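You operate a simulated robot arm through the tools that you are given. There is no shell and no other tool. Be economical: measure what you need, move in short steps, check, and stop when the job is done.

Carry out the task below with a simulated robot arm. There is one attempt and no reset: what you move stays moved.

TASK
Put one of the fuses from the fitting bench top on the blue pad.
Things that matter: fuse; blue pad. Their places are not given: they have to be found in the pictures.

It is judged by the outcome, as a careful person would: the job done as asked, and still so three seconds after it is handed in. It fails if anything else is knocked over, pushed out of place, dropped, spilled or broken.

THE ROBOT
A 6-joint arm with a two-finger parallel gripper, fixed in place. Base frame: the origin is at the foot of the arm, x ahead of it, y to its left, z up; the work surface is at about z = 0.85. Lengths are in m, angles in rad, forces in N, time in s.
With the tool pointing down near the work surface it reaches from about 0.26 to 0.68 m from the base axis. Its first joint turns from -1.152 to 1.152 rad. Payload 2.9 kg.
Tool frame: the origin (TCP) lies between the finger pads and is the grasp point; the fingertips stand 0.03 m ahead of it; z points along the fingers, y is the line along which they close. The gripper opens to 0.11 m. The fingers are 0.02 m wide and 0.01 m thick; the gripper's body (0.048 by 0.112 m) begins 0.055 m behind the TCP.
Orientation is told as [roll, pitch, yaw] about the base's x, y, z axes, in that order, counted from this pose: with the fingers straight down and closing along the base's y, the tool's x points along the base's -x, its y along +y and its z along -z.

THE INTERFACE
- The arm moves only by the tool servo_tool. Its argument "increments" is a list of rows, each an object of numbers (a shift or turn left out is 0, a gripper value left out holds the last): "dx", "dy", "dz": the shift along the base's x, y, z in m; "rx", "ry", "rz": the turn, a rotation vector about the base's x, y, z in rad. In form: [{"dx": .., "dy": .., "dz": .., "rx": .., "ry": .., "rz": ..}, ...]. A call has 1 to 10 rows; each row shifts and turns the commanded pose from where the row before left it. "fingers" is the opening in per cent of the stroke, from 0 (shut) to 100 (fully open), set as the call begins (left out, the last holds). A row lasts 0.2 s, in which the tool goes at most 0.05 m and 0.15 rad; a call with a longer step from one row to the next is refused whole, and so is a gripper value outside its range. A pose out of reach is approached as far as the arm can. The call stops where the force on the tool passes 40 N (or 10 N more than at its start, if that is more) or the arm is blocked; 0.2 s more then pass. The fingers move at their own pace (about 0.108 m/s each) and stop on an object; they squeeze with about 34 N. The grip force told is the motor's: it shows also when the fingers shut on nothing. Time passes only in rows, and 0.2 s behind the last, so rows that do not move let the fingers close. It gives the time, the measured TCP pose, the force on the tool (base axes), the opening and the grip force at its end, in the units of the frame above (readings bear some noise).
- Cameras (640 x 400 px; columns grow to the right, rows downward): "scene" is fixed at [0.093, 0.4523, 1.384]; the picture's right is [-0.55, -0.83, 0.00], its down [-0.48, 0.32, -0.82] and it looks along [0.68, -0.45, -0.57] (base axes); focal length 309 px, centre (320, 200). "wrist" rides on the gripper at [-0.036, 0, -0.057] in the tool frame; the picture's right is [0.00, -1.00, 0.00], its down [0.97, 0.00, -0.24] and it looks along [0.24, 0.00, 0.97] (tool axes); focal length 218 px, centre (320, 200).
- get_image(camera): a new picture of that camera. No time passes.
- measure_at(camera, pixels): for up to 12 pixels [column, row] of the newest picture of that camera ("zoom" is the newest enlarged one), the place [x, y, z] in the base frame of the surface seen there, good to about 0.002 m. No time passes.
- close_up(camera, box): a new picture of the part [left, top, right, bottom] of that camera's present view, enlarged. No time passes.
- finish_job(): hands the job in; it is judged then, once.

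Work in short steps. Measure before you move; look again where a grasp or a placing could have gone wrong, and mend it. You have 60 turns and 26 pictures in all, the two below and enlarged ones among them. Open the gripper and draw the arm clear of the work before you hand the job in, unless the task says otherwise; then end with one line.

The tools are called after "Request:" as name(argument=value, ...) on one line, values as JSON. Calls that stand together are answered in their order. servo_tool: Moves the arm, as the interface text tells. Its arguments: {"type":"object","properties":{"increments":{"type":"array","items":{"type":"object","properties":{"dx":{"type":"number"},"dy":{"type":"number"},"dz":{"type":"number"},"rx":{"type":"number"},"ry":{"type":"number"},"rz":{"type":"number"}}}},"fingers":{"type":"number"}},"required":["increments"]} The other tools are called the same way: get_image (camera) takes a picture; measure_at (camera, pixels) gives the place of the surface under pixels of a picture; close_up (camera, box) takes an enlarged picture of a part of a camera's view; finish_job () hands the job in.

At the start:

```text
clock: 0.0
ee_pos: [0.3734, 0.137, 1.1939]
ee_rot: [0.001, 0.001, 0.001]
wrist_force: [-0.4, 0.1, -0.3]
width: 0.11
grasp_force: 0.0
```

scene: 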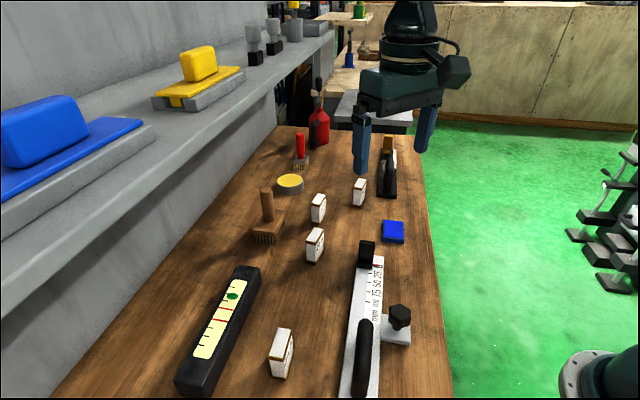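
wrist: 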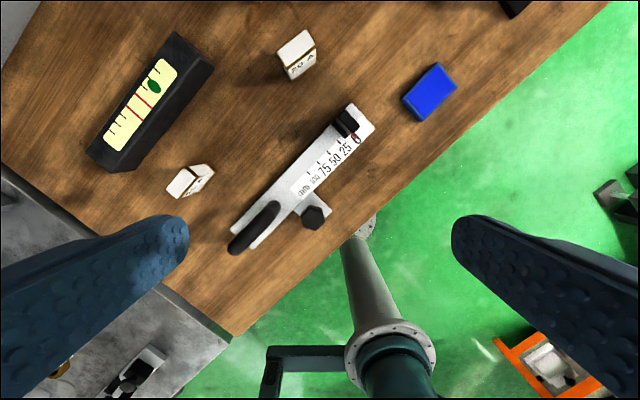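

The scene shows white block-like fuses at about (318,208), (359,192), (315,245), (281,353) and a small blue square at (393,232). I take closer looks before measuring.

Request:
close_up(camera="scene", box=[240, 130, 440, 270])

Request:
measure_at(camera="scene", pixels=[[393, 226], [384, 222], [402, 222], [403, 238], [383, 238], [315, 232], [318, 197], [360, 182], [282, 331], [350, 220], [420, 260], [60, 140]])

Request:
close_up(camera="wrist", box=[240, 0, 480, 150])

```text
2.86 times, centred on (340, 200) of scene
```

zoom: 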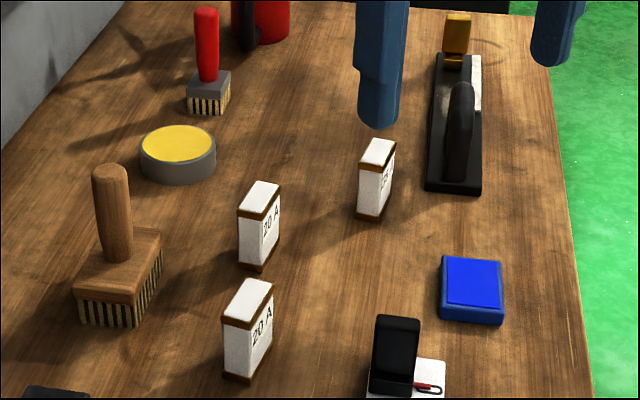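

```text
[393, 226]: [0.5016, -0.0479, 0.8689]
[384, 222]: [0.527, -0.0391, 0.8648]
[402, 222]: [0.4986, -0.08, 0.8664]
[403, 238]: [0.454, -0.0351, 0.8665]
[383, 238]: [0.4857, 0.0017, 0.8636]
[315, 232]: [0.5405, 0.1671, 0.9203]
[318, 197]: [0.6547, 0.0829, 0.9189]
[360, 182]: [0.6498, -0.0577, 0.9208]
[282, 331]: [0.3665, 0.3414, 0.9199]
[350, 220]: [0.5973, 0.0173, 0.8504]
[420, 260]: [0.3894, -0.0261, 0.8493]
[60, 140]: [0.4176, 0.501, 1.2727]
```

```text
2.67 times, centred on (360, 75) of wrist
```

zoom: 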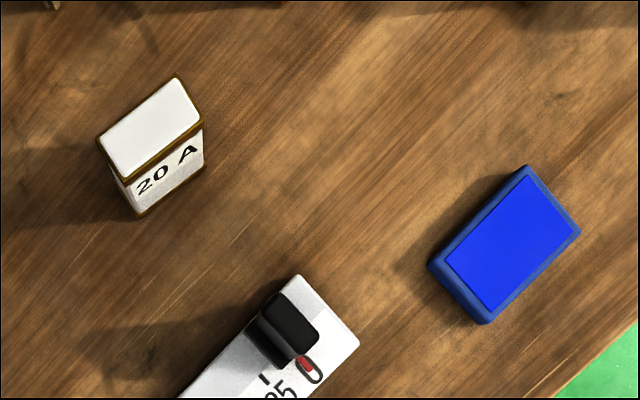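

The small pad and the 20 A fuse are clear in the wrist enlargement; I measure the fuse's top corners and the pad's top corners there.

Request:
measure_at(camera="zoom", pixels=[[106, 137], [175, 82], [197, 122], [129, 173], [150, 128], [447, 264], [526, 177], [572, 232], [490, 308], [510, 245], [140, 212], [202, 163]])

```text
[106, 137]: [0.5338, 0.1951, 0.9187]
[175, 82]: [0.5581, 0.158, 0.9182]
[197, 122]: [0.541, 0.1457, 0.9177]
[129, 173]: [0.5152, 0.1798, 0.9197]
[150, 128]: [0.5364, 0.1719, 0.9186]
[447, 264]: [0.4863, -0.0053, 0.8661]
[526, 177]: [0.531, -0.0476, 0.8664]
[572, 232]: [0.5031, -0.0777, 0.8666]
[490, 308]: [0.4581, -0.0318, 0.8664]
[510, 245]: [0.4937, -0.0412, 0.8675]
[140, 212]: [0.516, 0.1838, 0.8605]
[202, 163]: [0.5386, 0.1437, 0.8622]
```

Fuse centre ≈ (0.537, 0.170), long axis at about -55°, top z 0.919; pad centre ≈ (0.495, -0.041), long axis at about -43°, top 0.867. I check the brush and level next to the fuse for clearance before moving.

Request:
measure_at(camera="scene", pixels=[[266, 190], [268, 220], [282, 222], [260, 265], [245, 268], [366, 243], [375, 260], [290, 180]])

Request:
servo_tool(increments=[{"dx": 0.04, "dy": 0.008, "dz": -0.01, "rz": -0.14}, {"dx": 0.04, "dy": 0.008, "dz": -0.01, "rz": -0.14}, {"dx": 0.04, "dy": 0.008, "dz": -0.01, "rz": -0.14}, {"dx": 0.0436, "dy": 0.009, "dz": -0.01, "rz": -0.14}, {"rz": -0.14}, {"rz": -0.14}, {"rz": -0.1}, {}], fingers=70)

```text
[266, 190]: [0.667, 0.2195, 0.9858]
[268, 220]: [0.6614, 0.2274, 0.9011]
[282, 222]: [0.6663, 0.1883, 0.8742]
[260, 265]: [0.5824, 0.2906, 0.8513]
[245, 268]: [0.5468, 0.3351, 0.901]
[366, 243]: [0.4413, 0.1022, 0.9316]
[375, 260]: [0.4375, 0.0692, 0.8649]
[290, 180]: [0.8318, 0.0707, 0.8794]
```

```text
clock: 1.8
ee_pos: [0.5362, 0.1701, 1.1545]
ee_rot: [-0.001, 0.0, -0.941]
wrist_force: [0.1, 0.1, -1.0]
width: 0.0769
grasp_force: 0.0
```

Clearances are about 0.06 m or more on both sides. I look from above the fuse to check the alignment.

Request:
servo_tool(increments=[{"dz": -0.05}, {"dz": -0.05}, {"dz": -0.04}, {}])

Request:
get_image(camera="wrist")

```text
clock: 2.8
ee_pos: [0.5708, 0.1821, 1.0338]
ee_rot: [-0.003, 0.0, -0.94]
wrist_force: [-0.2, 0.5, 0.8]
width: 0.0771
grasp_force: 0.0
out of reach, approached as far as the arm can: row 2, 3
```

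```text
21 pictures are left
```

wrist: 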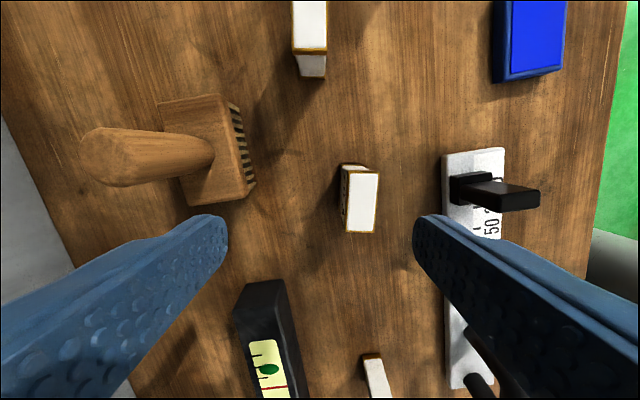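

The pose drifted to x 0.571 with a reach warning; the fuse is upright at (358,200). I test whether the commanded pose is now reachable with a still row.

Request:
servo_tool(increments=[{}, {}])

```text
clock: 3.4
ee_pos: [0.571, 0.1819, 1.0359]
ee_rot: [-0.002, 0.0, -0.941]
wrist_force: [-0.1, -0.5, 0.4]
width: 0.077
grasp_force: 0.1
```

It is holding there. I try a small step back towards the fuse axis, to learn what limits it.

Request:
servo_tool(increments=[{"dx": -0.017, "dy": -0.006}, {"dx": -0.017, "dy": -0.006}, {}])

```text
clock: 4.2
ee_pos: [0.566, 0.1783, 1.049]
ee_rot: [-0.002, 0.001, -0.94]
wrist_force: [-0.3, 0.2, -0.7]
width: 0.0771
grasp_force: 0.0
out of reach, approached as far as the arm can: row 1, 2
```

Moving inward is refused while z drifts up, so the limit is a boundary in the radius–height plane. I test a small step straight down.

Request:
servo_tool(increments=[{"dz": -0.03}, {}])

Request:
get_image(camera="scene")

```text
clock: 4.8
ee_pos: [0.5743, 0.1811, 1.0226]
ee_rot: [-0.004, 0.001, -0.94]
wrist_force: [0.2, 1.4, -0.3]
width: 0.0771
grasp_force: 0.1
out of reach, approached as far as the arm can: row 1
```

```text
20 pictures are left
```

scene: 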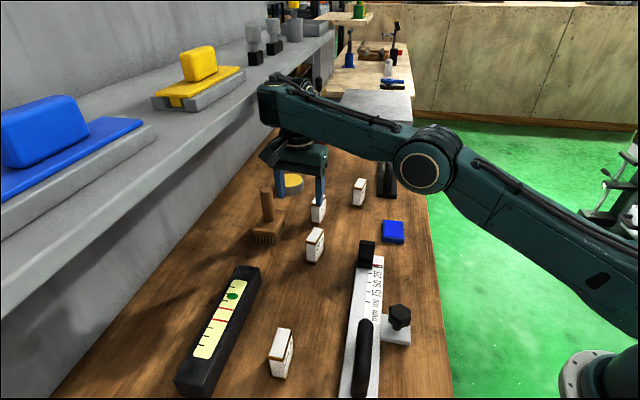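

The arm looks bent with its elbow low, forearm rising to the wrist. I measure points on the arm to see its configuration.

Request:
measure_at(camera="scene", pixels=[[423, 172], [440, 140], [282, 100], [300, 140], [350, 130], [520, 230], [600, 290], [590, 380], [460, 200], [620, 320]])

```text
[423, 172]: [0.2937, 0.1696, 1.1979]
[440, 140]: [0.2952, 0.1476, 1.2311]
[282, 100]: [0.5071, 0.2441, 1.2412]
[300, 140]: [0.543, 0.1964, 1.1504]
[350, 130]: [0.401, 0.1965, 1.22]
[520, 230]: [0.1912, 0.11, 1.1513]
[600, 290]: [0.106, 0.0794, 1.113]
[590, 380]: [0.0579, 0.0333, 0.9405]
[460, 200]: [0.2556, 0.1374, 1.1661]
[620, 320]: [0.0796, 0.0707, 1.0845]
```

The elbow is only slightly bent, so some wrist/elbow limit linked with this yaw is likely. I rise a little, turn the yaw back, and test the inward move at the other yaw (fuse can also be gripped along its 0.046 m side at yaw ≈ +0.63).

Request:
servo_tool(increments=[{"dz": 0.05}, {"dz": 0.05, "rz": 0.14}, {"rz": 0.14}, {"rz": 0.14}, {"rz": 0.14}, {"rz": 0.14}, {"rz": 0.14}, {"rz": 0.1}, {"dx": -0.036, "dy": -0.011}, {}])

Request:
servo_tool(increments=[{"dz": -0.03}, {"dz": -0.03}, {"dz": -0.03}, {}])

```text
clock: 5.9
ee_pos: [0.5764, 0.1714, 1.124]
ee_rot: [-0.003, 0.005, -0.533]
wrist_force: [-12.9, -10.2, 0.0]
width: 0.077
grasp_force: 0.2
stopped in row 5: the force on the tool passed its limit (the readings are from after the stop); the commanded pose is now the measured one
```

```text
clock: 6.9
ee_pos: [0.5774, 0.1723, 1.0337]
ee_rot: [-0.003, 0.003, -0.532]
wrist_force: [-0.7, 0.0, 0.2]
width: 0.077
grasp_force: 0.1
```

A side force of about 16 N stopped the turn, although the later descent went fine. I look at what could have been touched.

Request:
get_image(camera="scene")

Request:
get_image(camera="wrist")

```text
19 pictures are left
```

scene: 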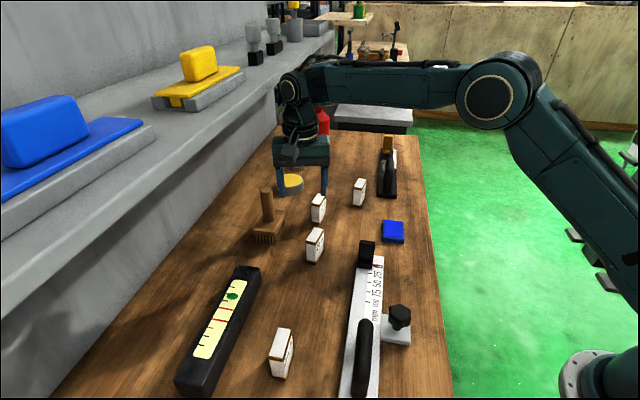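

```text
18 pictures are left
```

wrist: 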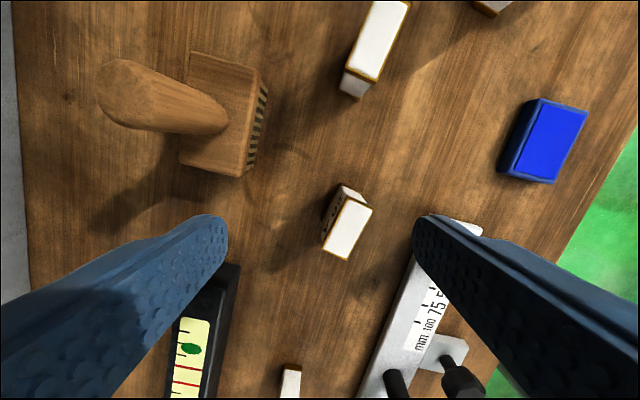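

The arm switched to a proper elbow-up posture (that jerk was the force); nothing on the bench or shelf has moved. I now centre over the fuse at this height and turn back gently.

Request:
servo_tool(increments=[{"dx": -0.02, "dy": -0.001}, {"dx": -0.02, "dy": -0.001}, {}])

Request:
servo_tool(increments=[{"rz": -0.1}, {"rz": -0.1}, {"rz": -0.1}, {"rz": -0.1}, {}])

```text
clock: 7.7
ee_pos: [0.5366, 0.1721, 1.0331]
ee_rot: [-0.004, 0.004, -0.53]
wrist_force: [0.7, 0.9, 0.5]
width: 0.0769
grasp_force: 0.1
```

```text
clock: 8.9
ee_pos: [0.5367, 0.1727, 1.034]
ee_rot: [-0.002, 0.004, -0.932]
wrist_force: [0.1, -0.4, 0.9]
width: 0.0771
grasp_force: 0.1
```

Now the pose is held at yaw -0.93 over the fuse. I lower a bit and re-check the fuse from the wrist camera.

Request:
servo_tool(increments=[{"dz": -0.03, "dy": -0.002}, {"dz": -0.03}, {}])

Request:
get_image(camera="wrist")

```text
clock: 9.7
ee_pos: [0.5379, 0.1698, 0.972]
ee_rot: [0.0, 0.003, -0.93]
wrist_force: [0.6, 0.5, 0.5]
width: 0.077
grasp_force: 0.1
```

```text
17 pictures are left
```

wrist: 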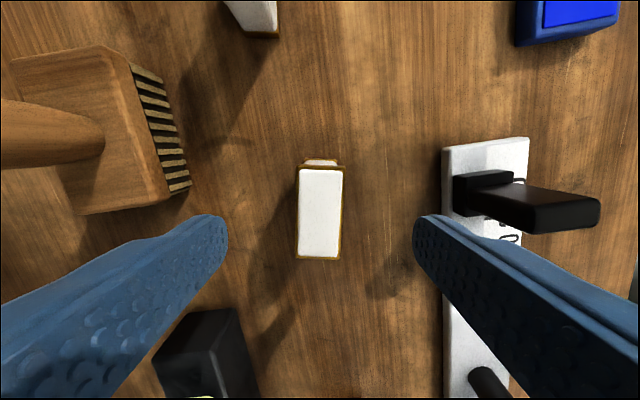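

The fuse is centred at column 320 and aligned; clear on both sides. I descend to z ≈ 0.896 and close.

Request:
servo_tool(increments=[{"dz": -0.025}, {"dz": -0.025}, {"dz": -0.026}, {}])

Request:
servo_tool(increments=[{}, {}, {}], fingers=0)

Request:
servo_tool(increments=[{"dz": 0.02}, {"dz": 0.03}, {"dz": 0.03}, {}])

Request:
get_image(camera="wrist")

```text
clock: 10.7
ee_pos: [0.5379, 0.1692, 0.8973]
ee_rot: [-0.006, 0.004, -0.929]
wrist_force: [0.1, 0.6, -0.4]
width: 0.077
grasp_force: 0.0
```

```text
clock: 11.5
ee_pos: [0.5383, 0.1684, 0.8978]
ee_rot: [-0.003, 0.004, -0.929]
wrist_force: [0.1, -0.6, -0.5]
width: 0.0237
grasp_force: 34.8
```

```text
clock: 12.5
ee_pos: [0.538, 0.1705, 0.9766]
ee_rot: [-0.004, 0.004, -0.93]
wrist_force: [0.4, -0.2, -0.4]
width: 0.0235
grasp_force: 34.2
```

```text
16 pictures are left
```

wrist: 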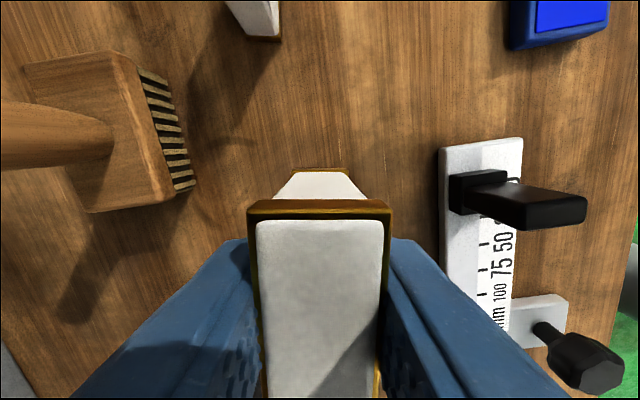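

The fuse is held (opening 0.0235, 34 N). I rise and carry it over the pad centre (0.495, -0.041), turning it to the pad's long axis.

Request:
servo_tool(increments=[{"dz": 0.03}, {"dz": 0.03}, {"dx": -0.006, "dy": -0.03, "rz": 0.04}, {"dx": -0.007, "dy": -0.036, "rz": 0.04}, {"dx": -0.006, "dy": -0.036, "rz": 0.04}, {"dx": -0.006, "dy": -0.036, "rz": 0.05}, {"dx": -0.006, "dy": -0.036}, {"dx": -0.012, "dy": -0.0375}, {}])

Request:
get_image(camera="wrist")

Request:
get_image(camera="scene")

```text
clock: 14.5
ee_pos: [0.4951, -0.0417, 1.0384]
ee_rot: [-0.001, 0.004, -0.759]
wrist_force: [-0.2, -0.1, -0.7]
width: 0.0236
grasp_force: 33.9
```

```text
15 pictures are left
```

wrist: 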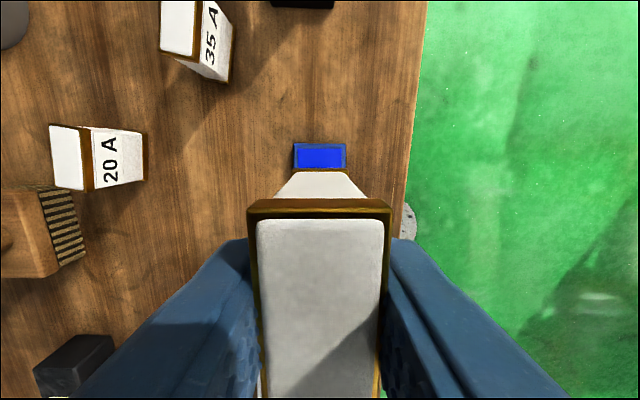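

```text
14 pictures are left
```

scene: 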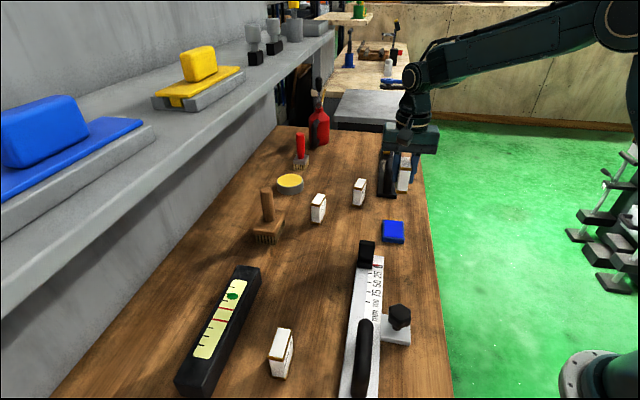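

The pad lies squarely under the fuse and aligned (pad at (320,155) in the wrist view). I lower to just above the pad and check from the side.

Request:
servo_tool(increments=[{"dz": -0.04}, {"dz": -0.04}, {"dz": -0.02, "dy": 0.001}, {}])

Request:
close_up(camera="scene", box=[320, 150, 460, 260])

```text
clock: 15.5
ee_pos: [0.4947, -0.0411, 0.9361]
ee_rot: [-0.004, 0.003, -0.759]
wrist_force: [-0.1, -0.1, -1.0]
width: 0.0239
grasp_force: 34.3
```

```text
3.64 times, centred on (390, 205) of scene
```

zoom: 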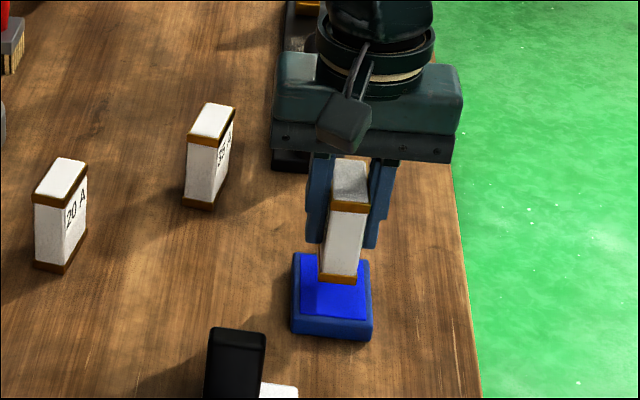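

It hangs upright over the pad with about 0.02 m to go. I lower in small steps, watching the force.

Request:
servo_tool(increments=[{"dz": -0.008}, {"dz": -0.006}, {"dz": -0.004}, {"dz": -0.003}, {}])

Request:
close_up(camera="scene", box=[350, 180, 430, 250])

```text
clock: 16.7
ee_pos: [0.4941, -0.042, 0.9166]
ee_rot: [-0.004, 0.003, -0.762]
wrist_force: [0.9, 0.1, -0.2]
width: 0.0236
grasp_force: 34.7
```

```text
5.71 times, centred on (390, 215) of scene
```

zoom: 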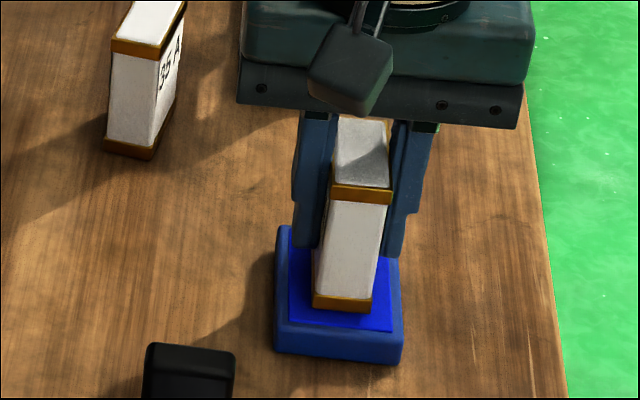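

Almost touching; no contact force yet. I go down in 1 mm steps.

Request:
servo_tool(increments=[{"dz": -0.001}, {"dz": -0.001}, {}])

Request:
servo_tool(increments=[{"dz": -0.001}, {}])

```text
clock: 17.5
ee_pos: [0.4936, -0.0407, 0.9146]
ee_rot: [-0.004, 0.004, -0.762]
wrist_force: [-0.8, -0.4, 0.1]
width: 0.0239
grasp_force: 34.5
```

```text
clock: 18.1
ee_pos: [0.4926, -0.0416, 0.913]
ee_rot: [-0.003, 0.003, -0.76]
wrist_force: [1.1, 0.9, -1.5]
width: 0.0235
grasp_force: 34.6
```

Request:
servo_tool(increments=[{"dz": -0.001}, {}])

Request:
servo_tool(increments=[{"dz": -0.001}, {}])

```text
clock: 18.7
ee_pos: [0.4943, -0.041, 0.9133]
ee_rot: [-0.002, 0.002, -0.759]
wrist_force: [-2.5, 0.9, 9.4]
width: 0.0236
grasp_force: 33.5
```

```text
clock: 19.3
ee_pos: [0.4944, -0.0395, 0.9132]
ee_rot: [-0.001, 0.002, -0.76]
wrist_force: [-8.0, 2.2, 26.2]
width: 0.0237
grasp_force: 33.9
```

The fuse rests on the pad (26 N upward). I take off the extra press, then open modestly so the fingers stay clear of everything.

Request:
servo_tool(increments=[{"dz": 0.0014}, {}])

Request:
servo_tool(increments=[{}, {}], fingers=60)

Request:
servo_tool(increments=[{"dz": 0.02}, {"dz": 0.04}, {"dz": 0.04}, {"dz": 0.04}, {}])

Request:
get_image(camera="wrist")

Request:
close_up(camera="scene", box=[240, 130, 440, 270])

```text
clock: 19.9
ee_pos: [0.4959, -0.0404, 0.9124]
ee_rot: [-0.002, 0.003, -0.759]
wrist_force: [-1.3, 0.5, 15.4]
width: 0.0236
grasp_force: 33.8
```

```text
clock: 20.5
ee_pos: [0.4949, -0.041, 0.9117]
ee_rot: [-0.004, 0.004, -0.76]
wrist_force: [-0.4, 0.4, 0.9]
width: 0.0658
grasp_force: 0.0
```

```text
clock: 21.7
ee_pos: [0.4942, -0.0402, 1.0532]
ee_rot: [-0.005, 0.002, -0.762]
wrist_force: [0.0, -0.2, 0.0]
width: 0.0662
grasp_force: 0.1
```

```text
11 pictures are left
```

wrist: 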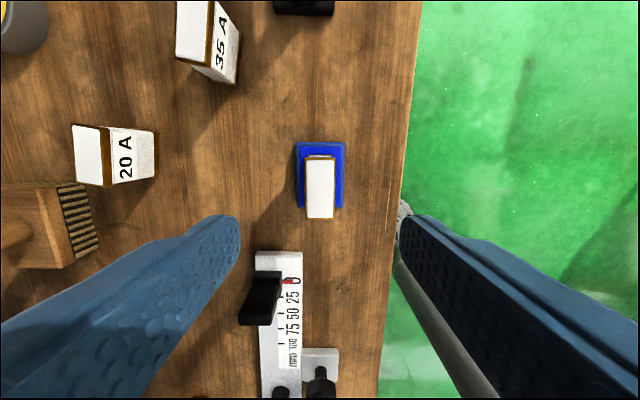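

```text
2.86 times, centred on (340, 200) of scene
```

zoom: 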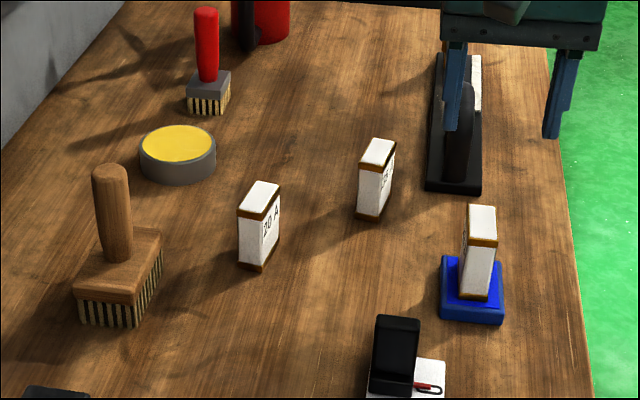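

The fuse stands upright, fully on the pad, and everything else is in place. I rise a little more and hand in.

Request:
servo_tool(increments=[{"dz": 0.04}, {"dz": 0.04}, {}])

Request:
get_image(camera="scene")

```text
clock: 22.5
ee_pos: [0.495, -0.0395, 1.1326]
ee_rot: [-0.003, 0.003, -0.76]
wrist_force: [0.1, 0.2, -0.5]
width: 0.0661
grasp_force: 0.1
```

```text
9 pictures are left
```

scene: 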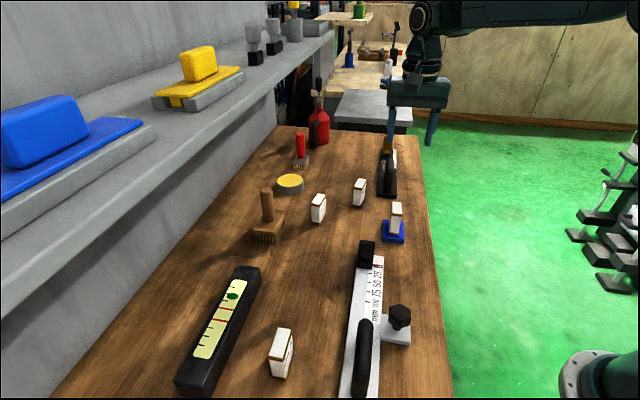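

The last picture shows the fuse standing on the pad at (396,218) and the arm clear of the bench, so I hand the job in.

Request:
finish_job()

```text
The job is handed in.
```

One 20 A fuse from the bench top now stands upright on the blue pad; the arm is drawn clear, and the last picture shows nothing else moved, though a posture change mid-job tripped the force limit once.
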